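You operate a simulated robot arm through the tools that you are given. There is no shell and no other tool. Be economical: measure what you need, move in short steps, check, and stop when the job is done.

You run a simulated robot arm. Do the job below in one go: nothing can be reset, and whatever is moved stays where it is left.

## Task
Glue the cream cabin block on the teal boat's deck.
Fine: one dab, teal arm parked, let it set, then free the vice.

Only the result counts: the job must be done as asked and must still hold three seconds after the hand-in. Knocking over, shifting, dropping, spilling or breaking anything else fails it.

## Robot
A 6-joint arm with a two-finger parallel gripper, fixed in place. Base frame: the origin is at the foot of the arm, x ahead of it, y to its left, z up; the work surface is at about z = 0.745. Lengths are in m, angles in degrees, forces in N, time in s.
With the tool pointing down near the work surface it reaches from about 0.28 to 0.74 m from the base axis. Its first joint turns from -66.0 to 66.0 degrees. Payload 2.45 kg.
The TCP is the grasp point between the finger pads, 0.024 m short of the fingertips. In the tool frame z runs along the fingers and y along their closing line. The gripper opens to 0.068 m. The fingers are 0.017 m wide and 0.01 m thick; the gripper's body (0.04 by 0.07 m) begins 0.041 m behind the TCP.
Orientation is that of the tool frame in the base frame, as a unit quaternion [x, y, z, w]. With the fingers straight down and closing along the base's y, the tool's x points along the base's -x, its y along +y and its z along -z.

## Interface
- The arm moves only by the tool jog_arm. Its argument "increments" is a list of rows, each a list of 3 entries, a list of its own where there are three numbers: the shift along the tool's x, y, z in mm, then the turn, a rotation vector about the tool's x, y, z in rad, then the opening, from 0 (shut) to 1 (fully open). In form: [[[x, y, z], [ax, ay, az], jaw], ...]. A call has 1 to 8 rows; each row shifts and turns the commanded pose from where the row before left it, along the tool's axes as they then stand. Rows are played at 5 a second. More than 0.05 m and 8.6 degrees between two rows, or a gripper value outside its range, and nothing of the call is played. A pose out of reach is approached as far as the arm can. The call stops where the force on the tool passes 50 N (or 10 N more than at its start, if that is more) or the arm is blocked; 0.2 s more then pass. Each finger travels about 0.108 m/s and halts on what it meets, pressing with about 43 N; the grip force reading is that of the motor and also rises with nothing between the fingers. The clock runs only during rows and for 0.2 s after the last one: add rows that do not move to give the fingers time. The reply holds the time, the measured pose of the TCP, the force on the tool along the base axes, the opening and the grip force, in the units named above and with some noise.
- Cameras (640 x 400 px; columns grow to the right, rows downward): "scene" is fixed at [0.1856, 0.4335, 1.4609]; the picture's right is [-0.54, -0.84, 0.00], its down [-0.55, 0.35, -0.75] and it looks along [0.63, -0.41, -0.66] (base axes); focal length 376 px, centre (320, 200). "wrist" rides on the gripper at [0.084, 0.011, -0.075] in the tool frame; the picture's right is [-0.13, 0.99, 0.00], its down [-0.60, -0.08, -0.79] and it looks along [-0.79, -0.10, 0.61] (tool axes); focal length 251 px, centre (320, 200). There is no depth. A picture from a camera that has moved, and an enlarged one, comes with that camera's place and axes in the base frame and with its lens. The place of the scene camera against the robot may be out by one fixed shift of up to 0.012 m in any direction.
- snapshot(camera): a new picture of that camera. The clock stands still meanwhile.
- close_up(camera, box): a new picture of the part [left, top, right, bottom] of that camera's present view, enlarged. The clock stands still meanwhile.
- hand_in(): hands the job in; it is judged then, once.

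Work in short steps. Places have to be worked out from the pictures, the camera data and where the tool is seen: move nearer, look again, correct. Check each grasp and each placing, and mend what went wrong. You have 120 turns and 68 pictures in all, those below and enlarged ones among them. Open the gripper and draw the arm clear of the work before you hand the job in, unless the task says otherwise; then end with one line.

The tools are called after "Call:" by a JSON object that holds its "fn" and its "kwargs". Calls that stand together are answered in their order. jog_arm: Moves the arm, as the interface text tells. Its arguments: {"type":"object","properties":{"increments":{"type":"array","items":{"type":"array"}}},"required":["increments"]} The other tools are called the same way: snapshot (camera) takes a picture; close_up (camera, box) takes an enlarged picture of a part of a camera's view; hand_in () hands the job in.

At the start:

```text
t: 0.0
ee_pos: [0.4601, 0.0639, 1.1531]
ee_rot: [-0.001, 1.0, 0.0, 0.0]
ft_force: [-0.3, -0.2, 0.6]
grip_width: 0.068
grasp_force: 0.1
```

scene: 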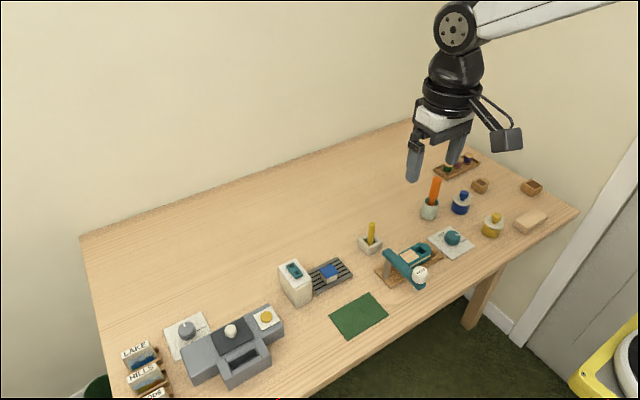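
wrist: 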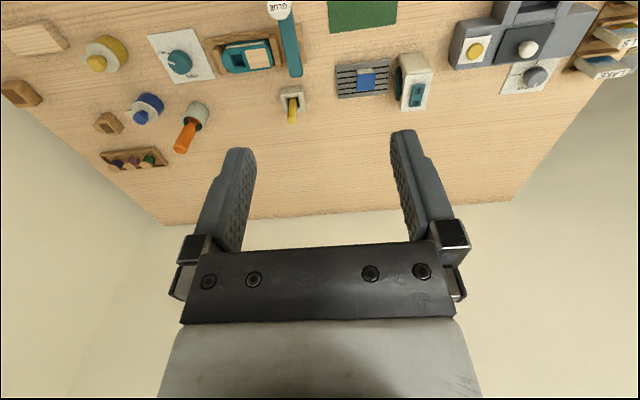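

I start by looking at the work area enlarged to identify the parts.

Call:
{"fn": "close_up", "kwargs": {"camera": "scene", "box": [340, 200, 500, 300]}}

Call:
{"fn": "close_up", "kwargs": {"camera": "scene", "box": [100, 240, 400, 400]}}

Call:
{"fn": "close_up", "kwargs": {"camera": "scene", "box": [400, 140, 580, 260]}}

Call:
{"fn": "close_up", "kwargs": {"camera": "wrist", "box": [140, 0, 460, 160]}}

```text
4.00 times, centred on (420, 250) of scene
camera zoom: at [0.1856, 0.4335, 1.4609], right [-0.54, -0.84, 0.0], down [-0.55, 0.35, -0.75], along [0.63, -0.41, -0.66], focal length 1504 px, centre (-80, 0)
```

zoom: 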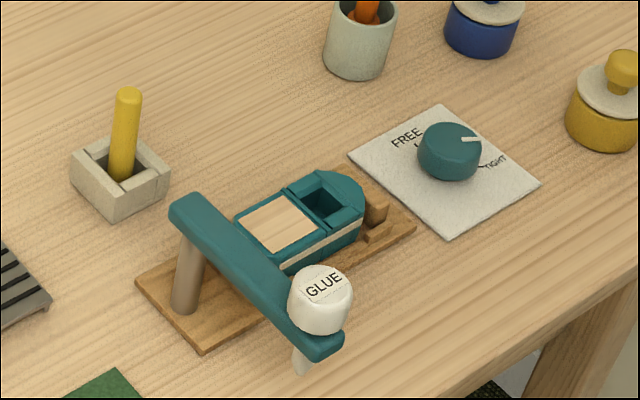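

```text
2.13 times, centred on (250, 320) of scene
camera zoom: at [0.1856, 0.4335, 1.4609], right [-0.54, -0.84, 0.0], down [-0.55, 0.35, -0.75], along [0.63, -0.41, -0.66], focal length 802 px, centre (469, -56)
```

zoom: 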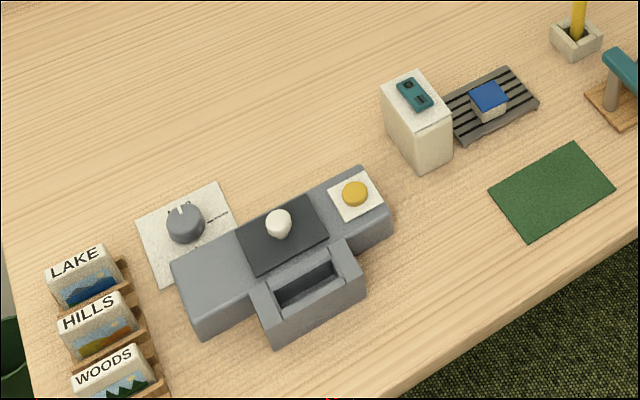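

```text
3.33 times, centred on (490, 200) of scene
camera zoom: at [0.1856, 0.4335, 1.4609], right [-0.54, -0.84, 0.0], down [-0.55, 0.35, -0.75], along [0.63, -0.41, -0.66], focal length 1253 px, centre (-247, 200)
```

zoom: 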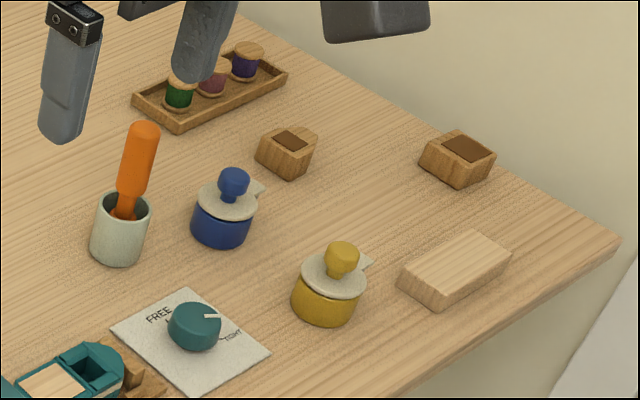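

```text
2.00 times, centred on (300, 80) of wrist
camera zoom: at [0.3755, 0.0739, 1.229], right [0.13, 0.99, 0.0], down [0.6, -0.08, 0.79], along [0.79, -0.1, -0.61], focal length 503 px, centre (360, 440)
```

zoom: 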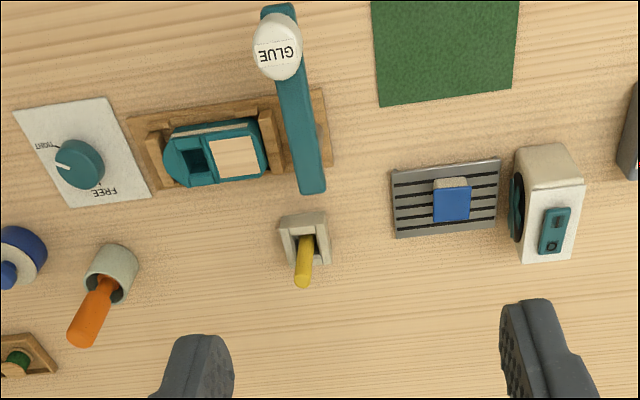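

The cabin is probably the cream block with the blue roof on the grey rack. The glue arm has a press cap and the knob is the vice. I move the wrist camera closer for measurements.

Call:
{"fn": "jog_arm", "kwargs": {"increments": [[[24, -10, 30], [0, 0, 0], 1], [[24, -10, 30], [0, 0, 0], 1], [[24, -10, 30], [0, 0, 0], 1], [[24, -10, 30], [0, 0, 0], 1], [[24, -10, 30], [0, 0, 0], 1]]}}

Call:
{"fn": "snapshot", "kwargs": {"camera": "wrist"}}

```text
t: 1.2
ee_pos: [0.3534, 0.0131, 1.0041]
ee_rot: [-0.002, 1.0, 0.0, 0.0]
ft_force: [0.1, -0.4, 1.0]
grip_width: 0.0679
grasp_force: 0.1
out of reach, approached as far as the arm can: row 5
```

```text
61 pictures are left
camera wrist: at [0.2687, 0.0235, 1.0801], right [0.13, 0.99, 0.0], down [0.6, -0.08, 0.79], along [0.79, -0.1, -0.61], focal length 251 px, centre (320, 200)
```

wrist: 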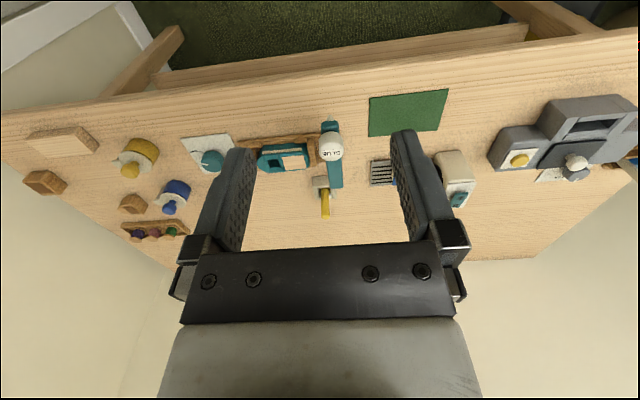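

Useful second viewpoint; I enlarge the boat area for triangulation.

Call:
{"fn": "close_up", "kwargs": {"camera": "wrist", "box": [170, 100, 370, 225]}}

Call:
{"fn": "close_up", "kwargs": {"camera": "wrist", "box": [340, 80, 500, 220]}}

```text
3.20 times, centred on (270, 162) of wrist
camera zoom: at [0.2687, 0.0235, 1.0801], right [0.13, 0.99, 0.0], down [0.6, -0.08, 0.79], along [0.79, -0.1, -0.61], focal length 805 px, centre (480, 320)
```

zoom: 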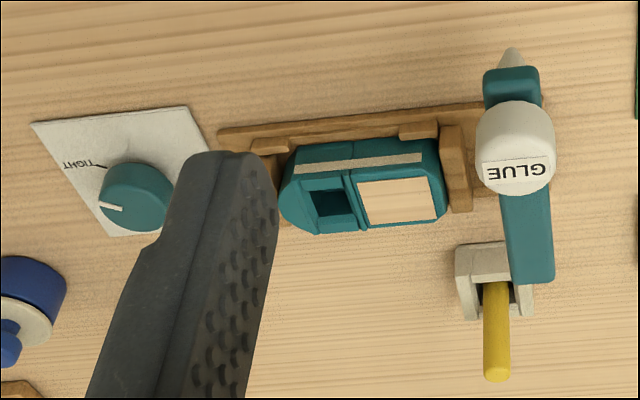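

```text
2.86 times, centred on (420, 150) of wrist
camera zoom: at [0.2687, 0.0235, 1.0801], right [0.13, 0.99, 0.0], down [0.6, -0.08, 0.79], along [0.79, -0.1, -0.61], focal length 718 px, centre (34, 343)
```

zoom: 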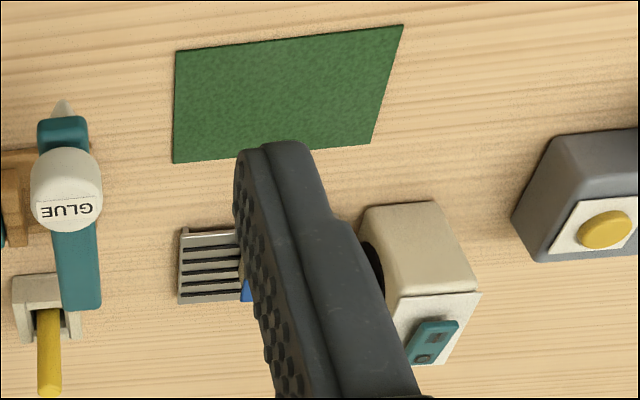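

Estimates: cap top (0.468, 0.012, 0.847), deck patch (0.553, -0.052, 0.78), post near (0.555, 0.015). I go lower for a sharper look at the boat and glue arm.

Call:
{"fn": "jog_arm", "kwargs": {"increments": [[[-30, -15, 20], [0, 0, 0], 1], [[-30, -15, 20], [0, 0, 0], 1], [[-10, 0, 10], [0, 0, 0], 1]]}}

Call:
{"fn": "close_up", "kwargs": {"camera": "wrist", "box": [200, 50, 420, 190]}}

```text
t: 2.0
ee_pos: [0.4239, -0.0153, 0.9541]
ee_rot: [-0.001, 1.0, 0.0, 0.0]
ft_force: [-0.3, 0.4, -0.4]
grip_width: 0.0681
grasp_force: 0.0
```

```text
2.86 times, centred on (310, 120) of wrist
camera zoom: at [0.3389, -0.006, 1.03], right [0.13, 0.99, 0.0], down [0.6, -0.08, 0.79], along [0.79, -0.1, -0.61], focal length 718 px, centre (349, 429)
```

zoom: 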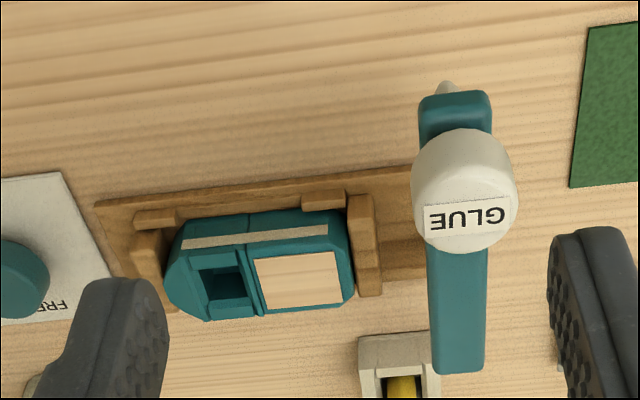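

The glue arm pivots at about (0.56, 0.015) with nozzle radius about 0.09; I will verify when swinging. Next I look at the cabin, lever and white box.

Call:
{"fn": "jog_arm", "kwargs": {"increments": [[[0, 40, 0], [0, 0, 0], 1], [[0, 40, 0], [0, 0, 0], 1], [[0, 40, 0], [0, 0, 0], 1], [[0, 20, 0], [0, 0, 0], 1]]}}

Call:
{"fn": "snapshot", "kwargs": {"camera": "wrist"}}

Call:
{"fn": "close_up", "kwargs": {"camera": "wrist", "box": [200, 70, 420, 210]}}

```text
t: 3.0
ee_pos: [0.4241, 0.1256, 0.9533]
ee_rot: [0.0, 1.0, 0.0, 0.0]
ft_force: [-0.5, -0.5, 0.4]
grip_width: 0.068
grasp_force: 0.0
```

```text
57 pictures are left
camera wrist: at [0.3384, 0.135, 1.0294], right [0.13, 0.99, 0.0], down [0.6, -0.08, 0.79], along [0.79, -0.1, -0.61], focal length 251 px, centre (320, 200)
```

wrist: 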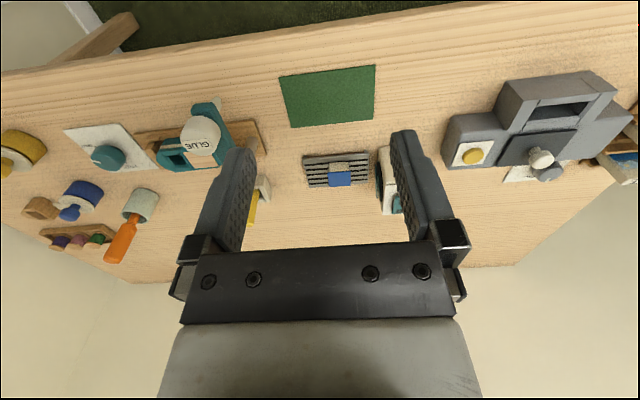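

```text
2.86 times, centred on (310, 140) of wrist
camera zoom: at [0.3384, 0.135, 1.0294], right [0.13, 0.99, 0.0], down [0.6, -0.08, 0.79], along [0.79, -0.1, -0.61], focal length 718 px, centre (349, 371)
```

zoom: 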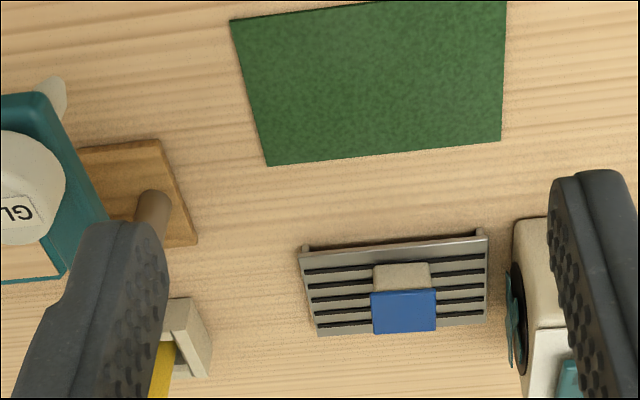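

The cabin top is about (0.619, 0.1285, 0.777), roughly 33 mm square. I move closer to see its shape and yaw.

Call:
{"fn": "jog_arm", "kwargs": {"increments": [[[-30, 0, 25], [0, 0, 0], 1], [[-30, 0, 25], [0, 0, 0], 1], [[-30, 0, 25], [0, 0, 0], 1]]}}

Call:
{"fn": "close_up", "kwargs": {"camera": "wrist", "box": [240, 100, 420, 220]}}

```text
t: 3.8
ee_pos: [0.5129, 0.1251, 0.8787]
ee_rot: [-0.001, 1.0, 0.0, 0.0]
ft_force: [-0.7, -0.3, -0.6]
grip_width: 0.0681
grasp_force: 0.1
```

```text
3.33 times, centred on (330, 160) of wrist
camera zoom: at [0.4284, 0.1351, 0.9545], right [0.13, 0.99, 0.0], down [0.6, -0.08, 0.79], along [0.79, -0.1, -0.61], focal length 838 px, centre (287, 333)
```

zoom: 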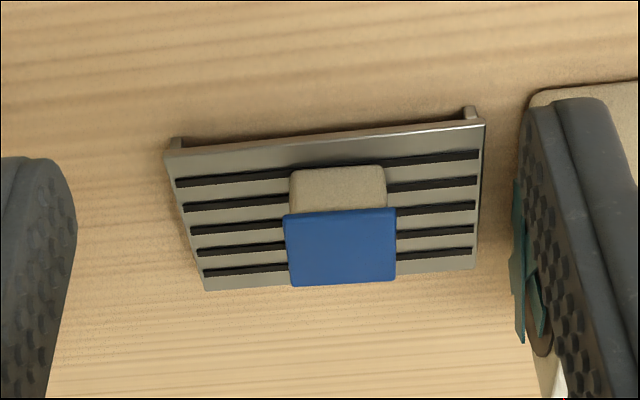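

Cabin roof about 33×32 mm, top z≈0.775, bottom ≈0.755, centre (0.6205, 0.128). Now I go above the glue arm between post and cap, to cage it with half-open fingers.

Call:
{"fn": "jog_arm", "kwargs": {"increments": [[[3, -38, 0], [0, 0, 0], 1], [[3, -38, 0], [0, 0, 0], 0.7], [[2, -38, 0], [0, 0, 0], 0.6], [[0, 0, 0], [0, 0, 0], 0.6]]}}

Call:
{"fn": "snapshot", "kwargs": {"camera": "wrist"}}

Call:
{"fn": "close_up", "kwargs": {"camera": "scene", "box": [340, 160, 500, 300]}}

```text
t: 4.8
ee_pos: [0.505, 0.0119, 0.8774]
ee_rot: [-0.001, 1.0, 0.0, 0.001]
ft_force: [-0.6, 0.5, -0.3]
grip_width: 0.0407
grasp_force: 0.0
```

```text
54 pictures are left
camera wrist: at [0.4201, 0.0211, 0.9545], right [0.13, 0.99, 0.0], down [0.6, -0.08, 0.79], along [0.79, -0.1, -0.61], focal length 251 px, centre (320, 200)
```

wrist: 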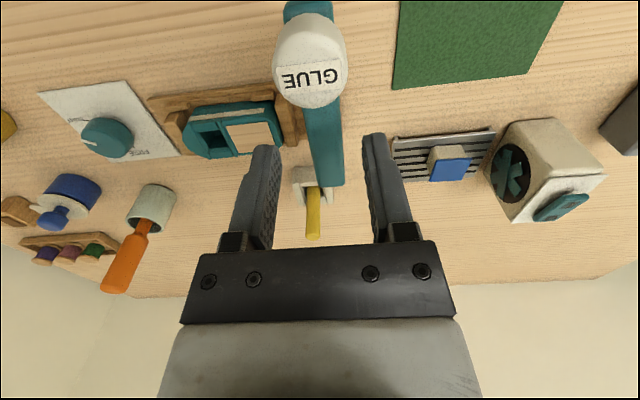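

```text
2.86 times, centred on (420, 230) of scene
camera zoom: at [0.1856, 0.4334, 1.4609], right [-0.54, -0.84, 0.0], down [-0.55, 0.35, -0.75], along [0.63, -0.41, -0.66], focal length 1074 px, centre (34, 114)
```

zoom: 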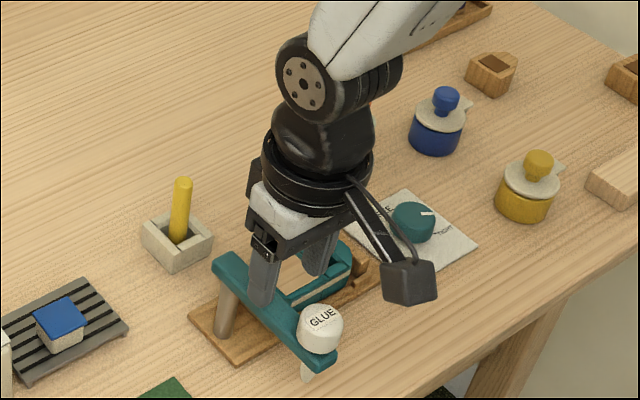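

Fingers straddle the arm line. I descend to TCP z≈0.818 around the arm.

Call:
{"fn": "jog_arm", "kwargs": {"increments": [[[0, 0, 20], [0, 0, 0], 0.6], [[0, 0, 20], [0, 0, 0], 0.6], [[0, 0, 20], [0, 0, 0], 0.6], [[0, 0, 0], [0, 0, 0], 0.5]]}}

Call:
{"fn": "snapshot", "kwargs": {"camera": "wrist"}}

Call:
{"fn": "close_up", "kwargs": {"camera": "scene", "box": [360, 220, 460, 300]}}

```text
t: 5.8
ee_pos: [0.5045, 0.0105, 0.8194]
ee_rot: [-0.001, 1.0, 0.0, 0.002]
ft_force: [-0.6, -0.4, -0.3]
grip_width: 0.0339
grasp_force: 0.0
```

```text
52 pictures are left
camera wrist: at [0.4197, 0.0207, 0.8948], right [0.13, 0.99, 0.0], down [0.6, -0.08, 0.79], along [0.79, -0.1, -0.61], focal length 251 px, centre (320, 200)
```

wrist: 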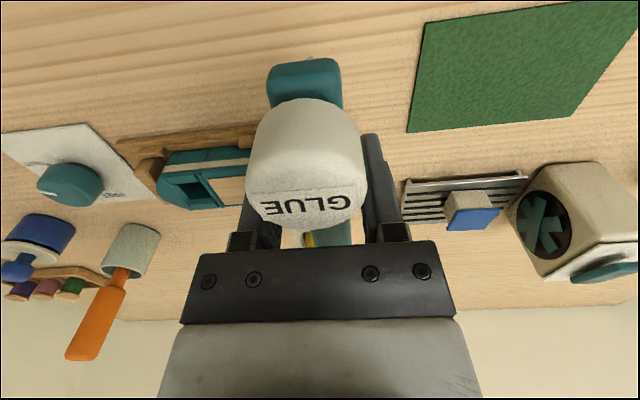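

```text
5.00 times, centred on (410, 260) of scene
camera zoom: at [0.1856, 0.4335, 1.4609], right [-0.54, -0.84, 0.0], down [-0.55, 0.35, -0.75], along [0.63, -0.41, -0.66], focal length 1880 px, centre (-130, -100)
```

zoom: 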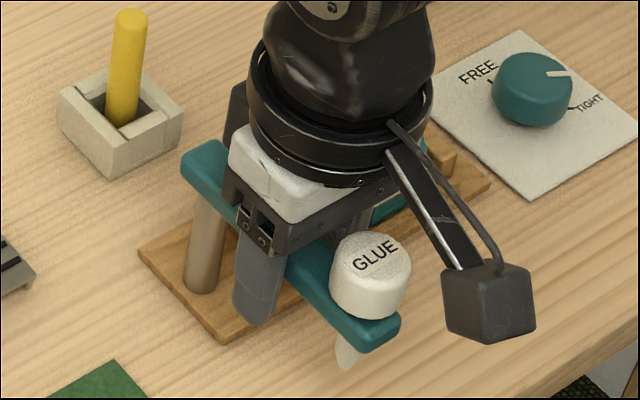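

Caged. I swing the arm in an arc about the post (r≈51 mm), first 30°, watching the force.

Call:
{"fn": "jog_arm", "kwargs": {"increments": [[[-0.4, -6.7, 0], [0, 0, -0.131], 0.5], [[-0.4, -6.7, 0], [0, 0, -0.131], 0.5], [[-0.4, -6.7, 0], [0, 0, -0.131], 0.5], [[-0.4, -6.7, 0], [0, 0, -0.131], 0.5]]}}

Call:
{"fn": "close_up", "kwargs": {"camera": "scene", "box": [360, 220, 460, 300]}}

```text
t: 6.8
ee_pos: [0.512, -0.0153, 0.8188]
ee_rot: [-0.26, 0.966, 0.0, 0.0]
ft_force: [0.1, -1.1, 1.0]
grip_width: 0.0341
grasp_force: 0.1
```

```text
5.00 times, centred on (410, 260) of scene
camera zoom: at [0.1856, 0.4335, 1.4609], right [-0.54, -0.84, 0.0], down [-0.55, 0.35, -0.75], along [0.63, -0.41, -0.66], focal length 1880 px, centre (-130, -100)
```

zoom: 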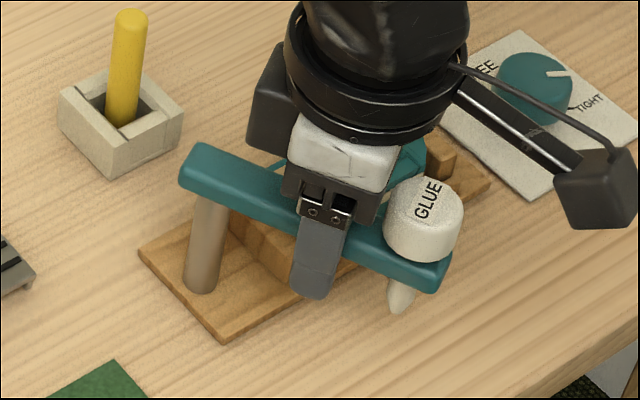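

Swings freely. Continue another 45° and look.

Call:
{"fn": "jog_arm", "kwargs": {"increments": [[[-0.4, -6.7, 0], [0, 0, -0.131], 0.5], [[-0.4, -6.7, 0], [0, 0, -0.131], 0.5], [[-0.4, -6.7, 0], [0, 0, -0.131], 0.5], [[-0.4, -6.7, 0], [0, 0, -0.131], 0.5], [[-0.4, -6.7, 0], [0, 0, -0.131], 0.5], [[-0.4, -6.7, 0], [0, 0, -0.131], 0.5]]}}

Call:
{"fn": "close_up", "kwargs": {"camera": "scene", "box": [360, 220, 460, 300]}}

```text
t: 8.2
ee_pos: [0.5431, -0.0384, 0.8187]
ee_rot: [-0.611, 0.792, 0.0, 0.0]
ft_force: [0.0, -0.4, 0.2]
grip_width: 0.0343
grasp_force: 0.1
```

```text
5.00 times, centred on (410, 260) of scene
camera zoom: at [0.1856, 0.4335, 1.4609], right [-0.54, -0.84, 0.0], down [-0.55, 0.35, -0.75], along [0.63, -0.41, -0.66], focal length 1880 px, centre (-130, -100)
```

zoom: 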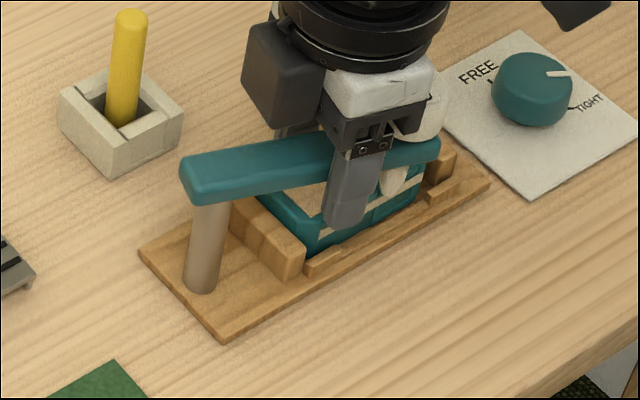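

The nozzle seems to reach past the wooden patch. I open, lift and look properly before any press.

Call:
{"fn": "jog_arm", "kwargs": {"increments": [[[0, 0, 0], [0, 0, 0], 0.7], [[0, 0, -30], [0, 0, 0], 0.7], [[0, 0, -40], [0, 0, 0], 0.7], [[0, 0, -40], [0, 0, 0], 0.7], [[40, 0, 0], [0, 0, 0], 0.7], [[40, 0, 0], [0, 0, 0], 0.7]]}}

Call:
{"fn": "snapshot", "kwargs": {"camera": "wrist"}}

Call:
{"fn": "close_up", "kwargs": {"camera": "scene", "box": [360, 220, 460, 300]}}

```text
t: 9.6
ee_pos: [0.5235, -0.1166, 0.9301]
ee_rot: [-0.61, 0.792, 0.0, 0.0]
ft_force: [-0.8, 0.0, -0.2]
grip_width: 0.0478
grasp_force: 0.2
```

```text
48 pictures are left
camera wrist: at [0.4901, -0.1963, 1.0054], right [-0.93, 0.38, 0.0], down [0.23, 0.56, 0.79], along [0.3, 0.73, -0.61], focal length 251 px, centre (320, 200)
```

wrist: 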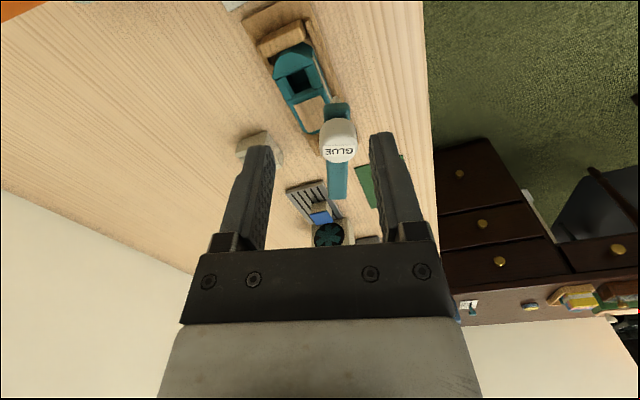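

```text
5.00 times, centred on (410, 260) of scene
camera zoom: at [0.1856, 0.4335, 1.461], right [-0.54, -0.84, 0.0], down [-0.55, 0.35, -0.75], along [0.63, -0.41, -0.66], focal length 1880 px, centre (-130, -100)
```

zoom: 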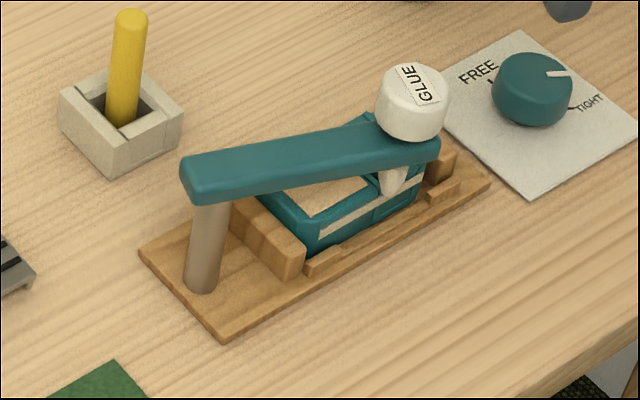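

I enlarge the wrist view to see nozzle versus patch.

Call:
{"fn": "close_up", "kwargs": {"camera": "wrist", "box": [230, 30, 400, 210]}}

```text
2.22 times, centred on (315, 120) of wrist
camera zoom: at [0.4901, -0.1963, 1.0054], right [-0.93, 0.38, 0.0], down [0.23, 0.56, 0.79], along [0.3, 0.73, -0.61], focal length 559 px, centre (331, 378)
```

zoom: 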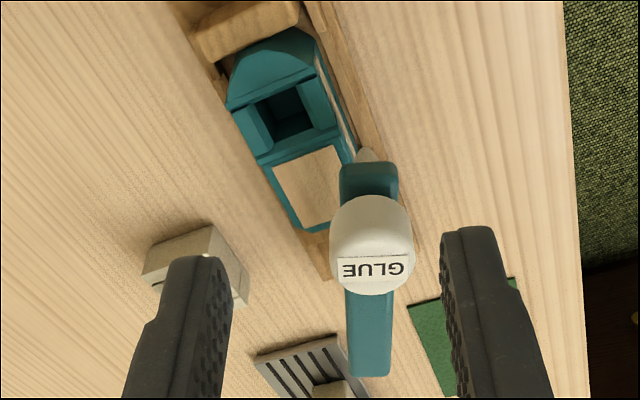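

By my estimates the nozzle radius (≈0.087) lands near the patch's far edge, but uncertainties are about 1 cm. I re-cage, swing to exactly 90°, and centre the arm by closing gently to its width.

Call:
{"fn": "jog_arm", "kwargs": {"increments": [[[-40, 0, 0], [0, 0, 0], 0.7], [[-40, 0, 0], [0, 0, 0], 0.7], [[0, 0, 40], [0, 0, 0], 0.7], [[0, 0, 40], [0, 0, 0], 0.7], [[0, 0, 30], [0, 0, 0], 0.6], [[0, 0, 0], [0, 0, 0], 0.5]]}}

Call:
{"fn": "jog_arm", "kwargs": {"increments": [[[-0.4, -6.7, 0], [0, 0, -0.131], 0.45], [[-0.4, -6.7, 0], [0, 0, -0.127], 0.42], [[0, 0, 0], [0, 0, 0], 0.4], [[0, 0, 0], [0, 0, 0], 0.38]]}}

Call:
{"fn": "close_up", "kwargs": {"camera": "scene", "box": [360, 220, 460, 300]}}

```text
t: 11.0
ee_pos: [0.5431, -0.0374, 0.8191]
ee_rot: [-0.61, 0.792, -0.001, 0.0]
ft_force: [-0.6, -0.2, 0.2]
grip_width: 0.034
grasp_force: 0.0
```

```text
t: 12.0
ee_pos: [0.5566, -0.0406, 0.8188]
ee_rot: [-0.707, 0.708, 0.0, 0.0]
ft_force: [-0.5, 0.3, -0.2]
grip_width: 0.026
grasp_force: 0.1
```

```text
5.00 times, centred on (410, 260) of scene
camera zoom: at [0.1856, 0.4335, 1.4609], right [-0.54, -0.84, 0.0], down [-0.55, 0.35, -0.75], along [0.63, -0.41, -0.66], focal length 1880 px, centre (-130, -100)
```

zoom: 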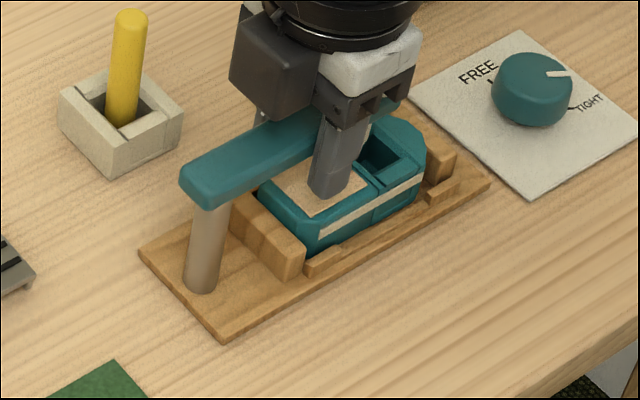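

Open, lift straight up and back off to view nozzle against patch.

Call:
{"fn": "jog_arm", "kwargs": {"increments": [[[0, 0, 0], [0, 0, 0], 0.7], [[0, 0, -30], [0, 0, 0], 0.7], [[0, 0, -40], [0, 0, 0], 0.7], [[0, 40, 0], [0, 0, 0], 0.7], [[0, 40, 0], [0, 0, 0], 0.7], [[40, 30, 0], [0, 0, 0], 0.7]]}}

Call:
{"fn": "snapshot", "kwargs": {"camera": "wrist"}}

Call:
{"fn": "close_up", "kwargs": {"camera": "scene", "box": [380, 220, 460, 284]}}

```text
t: 13.4
ee_pos: [0.4461, -0.0807, 0.8881]
ee_rot: [0.707, -0.707, 0.001, -0.001]
ft_force: [-0.4, 0.6, 1.0]
grip_width: 0.0476
grasp_force: 0.0
```

```text
44 pictures are left
camera wrist: at [0.434, -0.1654, 0.9644], right [-0.99, 0.13, 0.0], down [0.08, 0.6, 0.79], along [0.1, 0.79, -0.61], focal length 251 px, centre (320, 200)
```

wrist: 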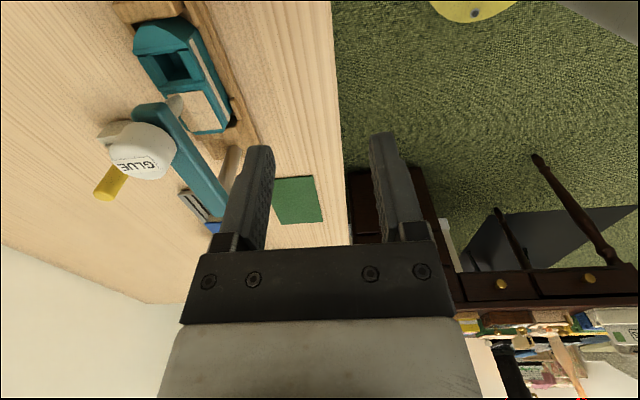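

```text
6.25 times, centred on (420, 252) of scene
camera zoom: at [0.1856, 0.4335, 1.461], right [-0.54, -0.84, 0.0], down [-0.55, 0.35, -0.75], along [0.63, -0.41, -0.66], focal length 2350 px, centre (-305, -125)
```

zoom: 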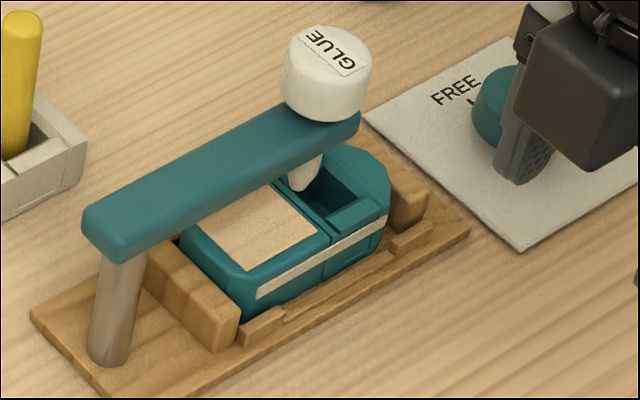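

The nozzle tip appears near the patch's far edge. I enlarge the side view.

Call:
{"fn": "close_up", "kwargs": {"camera": "wrist", "box": [100, 10, 260, 190]}}

```text
2.22 times, centred on (180, 100) of wrist
camera zoom: at [0.434, -0.1654, 0.9644], right [-0.99, 0.13, 0.0], down [0.08, 0.6, 0.79], along [0.1, 0.79, -0.61], focal length 559 px, centre (631, 422)
```

zoom: 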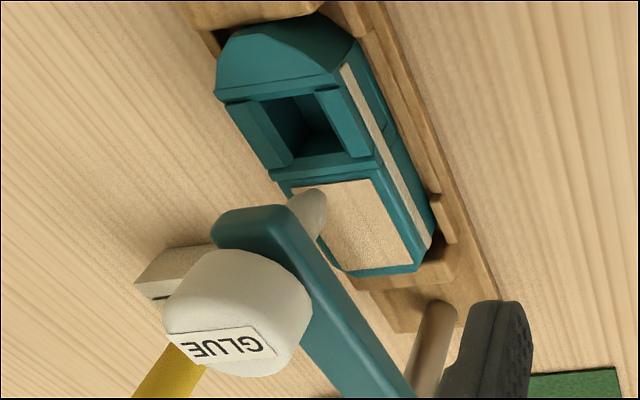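

Combined views put the nozzle tip at about (0.557, -0.072, 0.78), right at the patch's far edge (y≈-0.071). I turn the wrist back to yaw 0 to view it straight from the -x side, where y reads directly.

Call:
{"fn": "jog_arm", "kwargs": {"increments": [[[0, 0, -5], [0, 0, 0.149], 0.7], [[0, 0, 0], [0, 0, 0.149], 0.7], [[0, 0, 0], [0, 0, 0.149], 0.7], [[0, 0, 0], [0, 0, 0.149], 0.7], [[0, 0, 0], [0, 0, 0.149], 0.7], [[0, 0, 0], [0, 0, 0.149], 0.7], [[0, 0, 0], [0, 0, 0.149], 0.7], [[0, 0, 0], [0, 0, 0.149], 0.7]]}}

Call:
{"fn": "jog_arm", "kwargs": {"increments": [[[0, 0, 0], [0, 0, 0.149], 0.7], [[0, 0, 0], [0, 0, 0.149], 0.7], [[0, 0, 0], [0, 0, 0.081], 0.7], [[10, 0, 10], [0, 0, 0], 1]]}}

Call:
{"fn": "snapshot", "kwargs": {"camera": "wrist"}}

```text
t: 15.2
ee_pos: [0.4463, -0.0808, 0.894]
ee_rot: [-0.187, 0.982, 0.0, 0.0]
ft_force: [-0.3, 0.1, -0.8]
grip_width: 0.0477
grasp_force: 0.2
```

```text
t: 16.2
ee_pos: [0.4373, -0.0814, 0.8834]
ee_rot: [0.002, 1.0, 0.0, 0.001]
ft_force: [-0.7, 0.2, 0.1]
grip_width: 0.0679
grasp_force: 0.1
```

```text
41 pictures are left
camera wrist: at [0.3512, -0.0705, 0.9599], right [0.13, 0.99, 0.0], down [0.6, -0.08, 0.79], along [0.79, -0.1, -0.61], focal length 251 px, centre (320, 200)
```

wrist: 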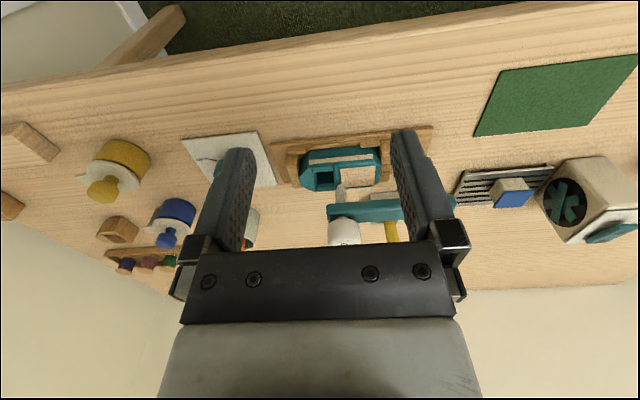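

Call:
{"fn": "close_up", "kwargs": {"camera": "wrist", "box": [280, 125, 410, 225]}}

Call:
{"fn": "close_up", "kwargs": {"camera": "scene", "box": [430, 220, 480, 260]}}

```text
4.00 times, centred on (345, 175) of wrist
camera zoom: at [0.3512, -0.0705, 0.9599], right [0.13, 0.99, 0.0], down [0.6, -0.08, 0.79], along [0.79, -0.1, -0.61], focal length 1006 px, centre (220, 300)
```

zoom: 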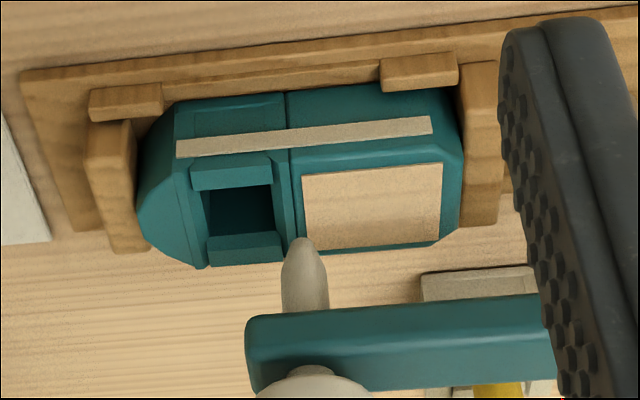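

```text
10.00 times, centred on (455, 240) of scene
camera zoom: at [0.1856, 0.4335, 1.4609], right [-0.54, -0.84, 0.0], down [-0.55, 0.35, -0.75], along [0.63, -0.41, -0.66], focal length 3759 px, centre (-1030, -200)
```

zoom: 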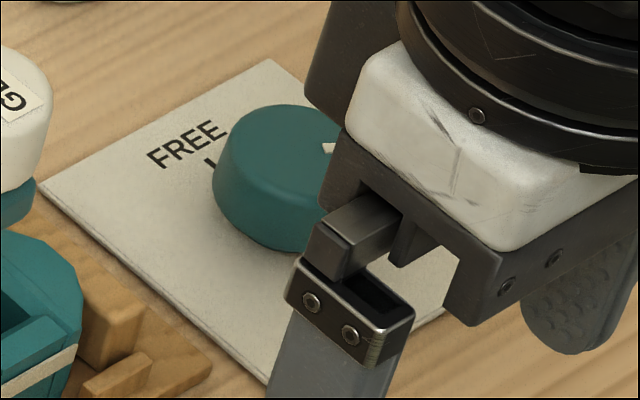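

The nozzle sits right over the boat's middle seam, about 1-2 mm off the patch edge; that is the arm's fixed reach, so I press once here and cover the dab with the cabin. I close the fingers, rise and go over the cap.

Call:
{"fn": "jog_arm", "kwargs": {"increments": [[[0, 0, -35], [0, 0, 0], 0.3], [[-40, 4, 0], [0, 0, 0], 0], [[-40, 5, 0], [0, 0, 0], 0], [[-40, 0, 0], [0, 0, 0], 0], [[0, 0, 20], [0, 0, 0], 0]]}}

Call:
{"fn": "snapshot", "kwargs": {"camera": "wrist"}}

Call:
{"fn": "close_up", "kwargs": {"camera": "scene", "box": [380, 200, 460, 264]}}

```text
t: 17.4
ee_pos: [0.5559, -0.0729, 0.8988]
ee_rot: [0.001, 1.0, 0.0, 0.0]
ft_force: [0.3, 0.3, 0.1]
grip_width: 0.0002
grasp_force: 23.4
```

```text
38 pictures are left
camera wrist: at [0.4713, -0.0623, 0.9749], right [0.13, 0.99, 0.0], down [0.6, -0.08, 0.79], along [0.79, -0.1, -0.61], focal length 251 px, centre (320, 200)
```

wrist: 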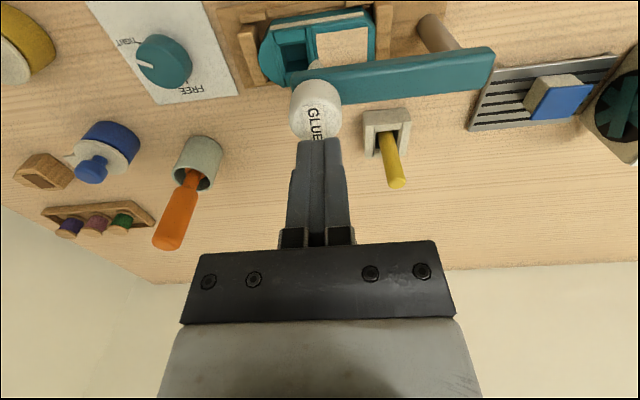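

```text
6.25 times, centred on (420, 232) of scene
camera zoom: at [0.1856, 0.4335, 1.4609], right [-0.54, -0.84, 0.0], down [-0.55, 0.35, -0.75], along [0.63, -0.41, -0.66], focal length 2350 px, centre (-305, 0)
```

zoom: 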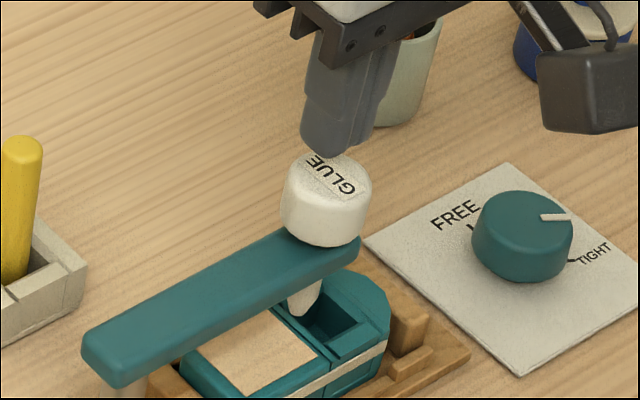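

The fingertips are over the cap within a few mm. I descend slowly in small steps, watching for contact.

Call:
{"fn": "jog_arm", "kwargs": {"increments": [[[0, 2, 5], [0, 0, 0], 0], [[0, 0, 5], [0, 0, 0], 0], [[0, 0, 3], [0, 0, 0], 0], [[0, 0, 2], [0, 0, 0], 0], [[0, 0, 0], [0, 0, 0], 0]]}}

Call:
{"fn": "close_up", "kwargs": {"camera": "scene", "box": [380, 200, 460, 264]}}

```text
t: 18.6
ee_pos: [0.5553, -0.0699, 0.8837]
ee_rot: [0.001, 1.0, 0.0, 0.001]
ft_force: [-0.6, 0.7, -0.3]
grip_width: 0.0
grasp_force: 23.6
```

```text
6.25 times, centred on (420, 232) of scene
camera zoom: at [0.1856, 0.4335, 1.4609], right [-0.54, -0.84, 0.0], down [-0.55, 0.35, -0.75], along [0.63, -0.41, -0.66], focal length 2350 px, centre (-305, 0)
```

zoom: 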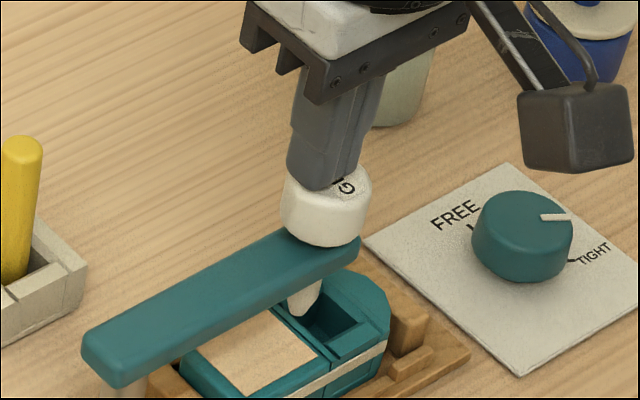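

Almost touching. I go down in 1 mm steps to feel the cap.

Call:
{"fn": "jog_arm", "kwargs": {"increments": [[[0, 0, 1], [0, 0, 0], 0], [[0, 0, 1], [0, 0, 0], 0], [[0, 0, 1], [0, 0, 0], 0], [[0, 0, 1], [0, 0, 0], 0]]}}

```text
t: 19.6
ee_pos: [0.5558, -0.0701, 0.8796]
ee_rot: [0.0, 1.0, 0.0, 0.0]
ft_force: [-1.7, 0.2, 1.3]
grip_width: 0.0
grasp_force: 23.8
```

Call:
{"fn": "jog_arm", "kwargs": {"increments": [[[0, 0, 1], [0, 0, 0], 0], [[0, 0, 1], [0, 0, 0], 0], [[0, 0, 1], [0, 0, 0], 0]]}}

Call:
{"fn": "close_up", "kwargs": {"camera": "scene", "box": [380, 200, 460, 264]}}

```text
t: 20.4
ee_pos: [0.5562, -0.0706, 0.8766]
ee_rot: [0.0, 1.0, 0.001, 0.001]
ft_force: [0.2, -0.5, 1.5]
grip_width: 0.0
grasp_force: 23.5
```

```text
6.25 times, centred on (420, 232) of scene
camera zoom: at [0.1856, 0.4335, 1.461], right [-0.54, -0.84, 0.0], down [-0.55, 0.35, -0.75], along [0.63, -0.41, -0.66], focal length 2350 px, centre (-305, 0)
```

zoom: 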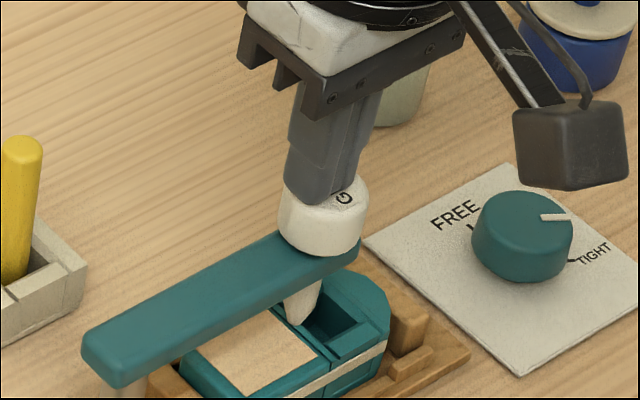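

The plunger (cap and nozzle) is moving down with little force. I continue the same stroke to the end.

Call:
{"fn": "jog_arm", "kwargs": {"increments": [[[0, 0, 1], [0, 0, 0], 0], [[0, 0, 1], [0, 0, 0], 0], [[0, 0, 1], [0, 0, 0], 0], [[0, 0, 1], [0, 0, 0], 0]]}}

Call:
{"fn": "close_up", "kwargs": {"camera": "scene", "box": [380, 200, 460, 264]}}

```text
t: 21.4
ee_pos: [0.5568, -0.0706, 0.8718]
ee_rot: [0.001, 1.0, 0.0, 0.0]
ft_force: [-0.1, 0.8, 2.4]
grip_width: 0.0001
grasp_force: 24.0
```

```text
6.25 times, centred on (420, 232) of scene
camera zoom: at [0.1856, 0.4335, 1.4609], right [-0.54, -0.84, 0.0], down [-0.55, 0.35, -0.75], along [0.63, -0.41, -0.66], focal length 2350 px, centre (-305, 0)
```

zoom: 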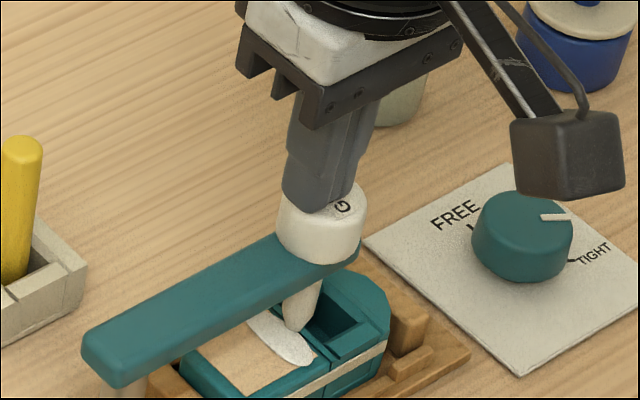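

A white dab has appeared on the patch: one press is done. I lift off straight up and look.

Call:
{"fn": "jog_arm", "kwargs": {"increments": [[[0, 0, -15], [0, 0, 0], 0], [[0, 0, -25], [0, 0, 0], 0], [[40, 0, 0], [0, 0, 0], 0], [[40, 0, 0], [0, 0, 0], 0.3], [[30, 0, 0], [0, 0, 0], 0.5]]}}

Call:
{"fn": "close_up", "kwargs": {"camera": "scene", "box": [380, 220, 460, 284]}}

Call:
{"fn": "close_up", "kwargs": {"camera": "wrist", "box": [270, 90, 410, 190]}}

```text
t: 22.6
ee_pos: [0.4455, -0.0688, 0.913]
ee_rot: [0.0, 1.0, 0.0, 0.002]
ft_force: [-0.1, -0.2, -0.2]
grip_width: 0.0345
grasp_force: 0.1
```

```text
6.25 times, centred on (420, 252) of scene
camera zoom: at [0.1856, 0.4335, 1.461], right [-0.54, -0.84, 0.0], down [-0.55, 0.35, -0.75], along [0.63, -0.41, -0.66], focal length 2350 px, centre (-305, -125)
```

zoom: 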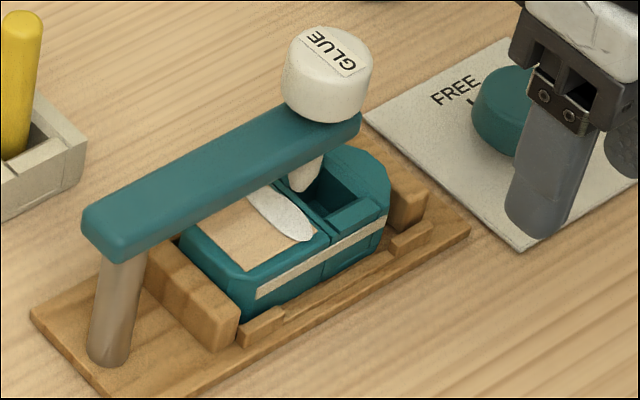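

```text
4.00 times, centred on (340, 140) of wrist
camera zoom: at [0.361, -0.0591, 0.9889], right [0.13, 0.99, 0.0], down [0.6, -0.08, 0.79], along [0.79, -0.1, -0.61], focal length 1006 px, centre (240, 440)
```

zoom: 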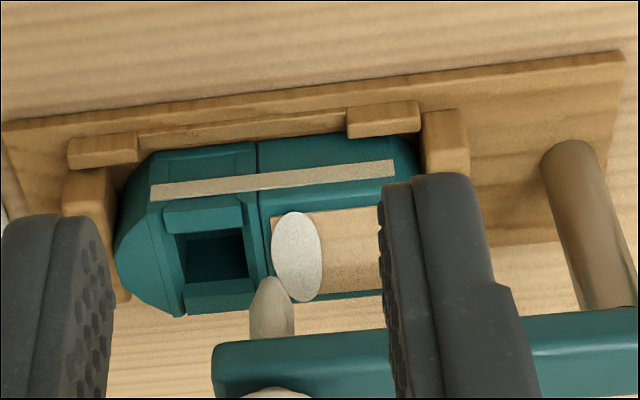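

One oval dab on the patch. Now I turn the tool to 90° again and return to cage the arm for parking.

Call:
{"fn": "jog_arm", "kwargs": {"increments": [[[0, 0, 0], [0, 0, -0.149], 0.7], [[0, 0, 0], [0, 0, -0.149], 0.7], [[0, 0, 0], [0, 0, -0.149], 0.7], [[0, 0, 0], [0, 0, -0.149], 0.7], [[0, 0, 0], [0, 0, -0.149], 0.7], [[0, 0, 0], [0, 0, -0.149], 0.7], [[0, 0, 0], [0, 0, -0.149], 0.7], [[0, 0, 0], [0, 0, -0.149], 0.7]]}}

Call:
{"fn": "jog_arm", "kwargs": {"increments": [[[0, 0, 0], [0, 0, -0.149], 0.7], [[0, 0, 0], [0, 0, -0.149], 0.7], [[0, 0, 0], [0, 0, -0.081], 0.7], [[-10, -37, 0], [0, 0, 0], 0.7], [[-9, -37, 0], [0, 0, 0], 0.7], [[-9, -37, 0], [0, 0, 0], 0.7], [[0, 0, 0], [0, 0, 0], 0.7]]}}

Call:
{"fn": "snapshot", "kwargs": {"camera": "wrist"}}

```text
t: 24.4
ee_pos: [0.4457, -0.0692, 0.9125]
ee_rot: [-0.563, 0.827, 0.0, 0.001]
ft_force: [0.3, -0.5, 0.2]
grip_width: 0.0476
grasp_force: 0.0
```

```text
t: 26.0
ee_pos: [0.5581, -0.0412, 0.9122]
ee_rot: [-0.707, 0.708, 0.001, 0.0]
ft_force: [0.7, -1.0, 0.0]
grip_width: 0.0475
grasp_force: 0.0
```

```text
31 pictures are left
camera wrist: at [0.5449, -0.1258, 0.9887], right [-0.99, 0.13, 0.0], down [0.08, 0.6, 0.79], along [0.1, 0.79, -0.61], focal length 251 px, centre (320, 200)
```

wrist: 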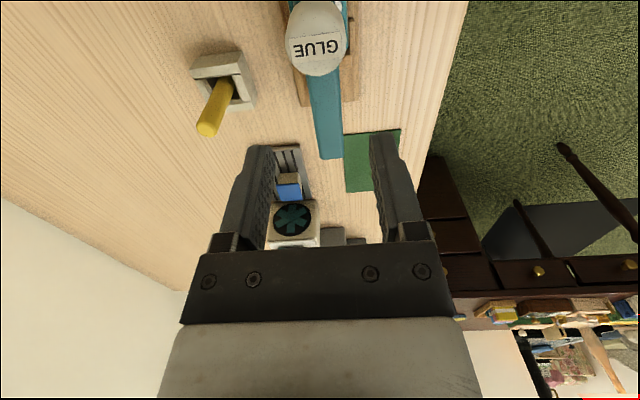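

Aligned over the arm; descend and cage it.

Call:
{"fn": "jog_arm", "kwargs": {"increments": [[[0, 0, 33], [0, 0, 0], 0.7], [[0, 0, 30], [0, 0, 0], 0.7], [[0, 0, 30], [0, 0, 0], 0.6], [[0, 0, 0], [0, 0, 0], 0.5]]}}

Call:
{"fn": "jog_arm", "kwargs": {"increments": [[[-0.4, 6.7, 0], [0, 0, 0.127], 0.5], [[-0.4, 6.7, 0], [0, 0, 0.131], 0.5], [[-0.4, 6.7, 0], [0, 0, 0.131], 0.5], [[-0.4, 6.7, 0], [0, 0, 0.131], 0.5], [[-0.4, 6.7, 0], [0, 0, 0.131], 0.5], [[-0.4, 6.7, 0], [0, 0, 0.131], 0.5]]}}

Call:
{"fn": "close_up", "kwargs": {"camera": "scene", "box": [360, 220, 460, 300]}}

```text
t: 27.0
ee_pos: [0.5576, -0.0416, 0.8191]
ee_rot: [-0.706, 0.708, 0.0, 0.0]
ft_force: [-0.6, 0.8, -0.4]
grip_width: 0.034
grasp_force: 0.1
```

```text
t: 28.4
ee_pos: [0.5201, -0.0261, 0.8199]
ee_rot: [-0.383, 0.924, 0.0, 0.0]
ft_force: [-0.2, 0.1, -0.3]
grip_width: 0.034
grasp_force: 0.1
```

```text
5.00 times, centred on (410, 260) of scene
camera zoom: at [0.1856, 0.4335, 1.4609], right [-0.54, -0.84, 0.0], down [-0.55, 0.35, -0.75], along [0.63, -0.41, -0.66], focal length 1880 px, centre (-130, -100)
```

zoom: 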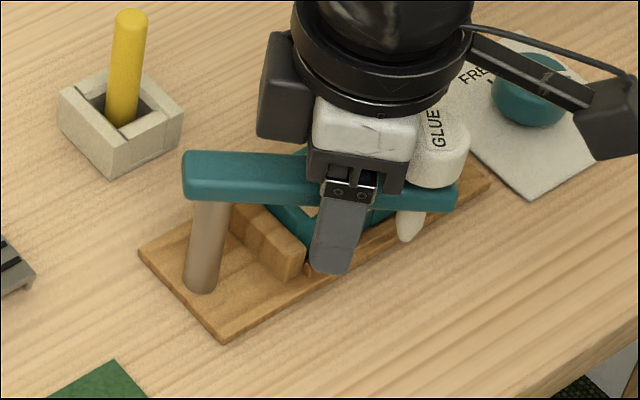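

Coming back smoothly; I finish the swing to yaw 0 and then narrow the jaws to centre the arm.

Call:
{"fn": "jog_arm", "kwargs": {"increments": [[[-0.4, 6.7, 0], [0, 0, 0.131], 0.5], [[-0.4, 6.7, 0], [0, 0, 0.131], 0.5], [[-0.4, 6.7, 0], [0, 0, 0.131], 0.5], [[-0.4, 6.7, 0], [0, 0, 0.131], 0.5], [[-0.4, 6.7, 0], [0, 0, 0.131], 0.5], [[-0.4, 6.7, 0], [0, 0, 0.131], 0.45], [[0, 0, 0], [0, 0, 0], 0.4], [[0, 0, 0], [0, 0, 0], 0.38]]}}

Call:
{"fn": "close_up", "kwargs": {"camera": "scene", "box": [360, 220, 460, 300]}}

```text
t: 30.2
ee_pos: [0.5052, 0.0088, 0.8199]
ee_rot: [-0.001, 1.0, 0.0, 0.0]
ft_force: [-1.4, 1.0, -1.0]
grip_width: 0.027
grasp_force: 0.6
```

```text
5.00 times, centred on (410, 260) of scene
camera zoom: at [0.1856, 0.4335, 1.4609], right [-0.54, -0.84, 0.0], down [-0.55, 0.35, -0.75], along [0.63, -0.41, -0.66], focal length 1880 px, centre (-130, -100)
```

zoom: 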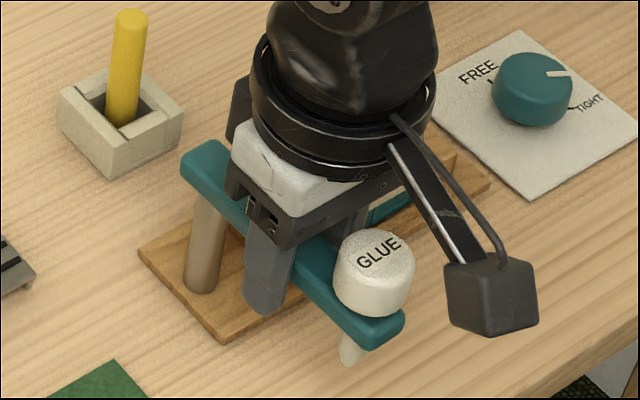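

The cap is about 3 px short of the original parked place; I nudge +y a little, then open and lift.

Call:
{"fn": "jog_arm", "kwargs": {"increments": [[[0, 1.5, 0], [0, 0, 0], 0.38], [[0, 1.5, 0], [0, 0, 0], 0.38], [[0, -1, 0], [0, 0, 0], 0.6], [[0, 0, 0], [0, 0, 0], 0.7], [[0, 0, -30], [0, 0, 0], 0.7], [[0, 0, -40], [0, 0, 0], 0.7], [[-10, 30, -10], [0, 0, 0], 0.9], [[-10, 40, 0], [0, 0, 0], 1]]}}

Call:
{"fn": "close_up", "kwargs": {"camera": "scene", "box": [360, 220, 460, 300]}}

```text
t: 32.0
ee_pos: [0.5261, 0.0826, 0.9002]
ee_rot: [0.0, 1.0, 0.0, 0.0]
ft_force: [0.9, -0.3, -0.2]
grip_width: 0.0679
grasp_force: 0.1
```

```text
5.00 times, centred on (410, 260) of scene
camera zoom: at [0.1857, 0.4334, 1.4609], right [-0.54, -0.84, 0.0], down [-0.55, 0.35, -0.75], along [0.63, -0.41, -0.66], focal length 1880 px, centre (-130, -100)
```

zoom: 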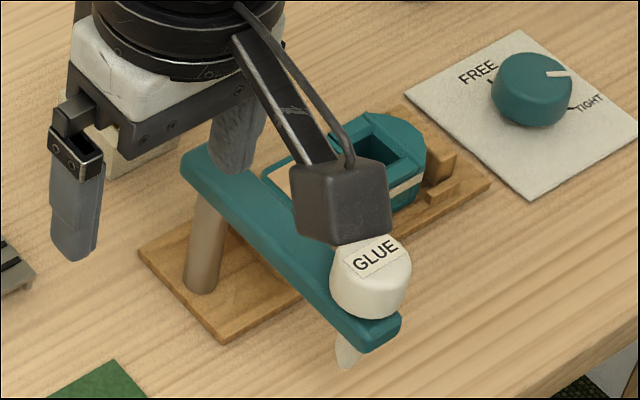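

The arm looks parked as originally. Now I go above the cabin, turning slightly to match its yaw.

Call:
{"fn": "jog_arm", "kwargs": {"increments": [[[-32, 15, 0], [0, 0, 0.05], 0.75], [[-32, 15, 0], [0, 0, 0], 0.75], [[-30, 15, 0], [0, 0, 0], 0.75], [[0, 0, 35], [0, 0, 0], 0.75], [[0, 0, 0], [0, 0, 0], 0.75]]}}

Call:
{"fn": "snapshot", "kwargs": {"camera": "wrist"}}

Call:
{"fn": "close_up", "kwargs": {"camera": "scene", "box": [270, 220, 370, 300]}}

```text
t: 33.2
ee_pos: [0.6204, 0.1222, 0.8636]
ee_rot: [0.024, 1.0, 0.0, -0.001]
ft_force: [0.8, 0.1, -0.2]
grip_width: 0.0513
grasp_force: 0.2
```

```text
27 pictures are left
camera wrist: at [0.5357, 0.137, 0.9406], right [0.18, 0.98, 0.0], down [0.6, -0.11, 0.79], along [0.78, -0.14, -0.61], focal length 251 px, centre (320, 200)
```

wrist: 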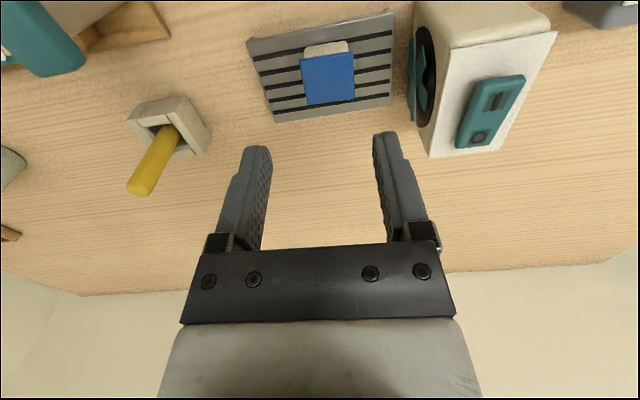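

```text
5.00 times, centred on (320, 260) of scene
camera zoom: at [0.1856, 0.4335, 1.4609], right [-0.54, -0.84, 0.0], down [-0.55, 0.35, -0.75], along [0.63, -0.41, -0.66], focal length 1880 px, centre (320, -100)
```

zoom: 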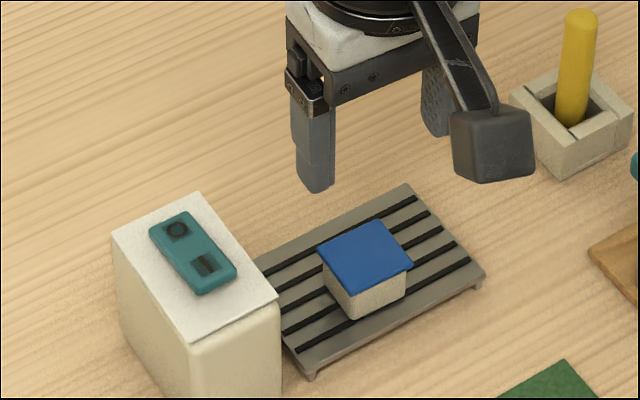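

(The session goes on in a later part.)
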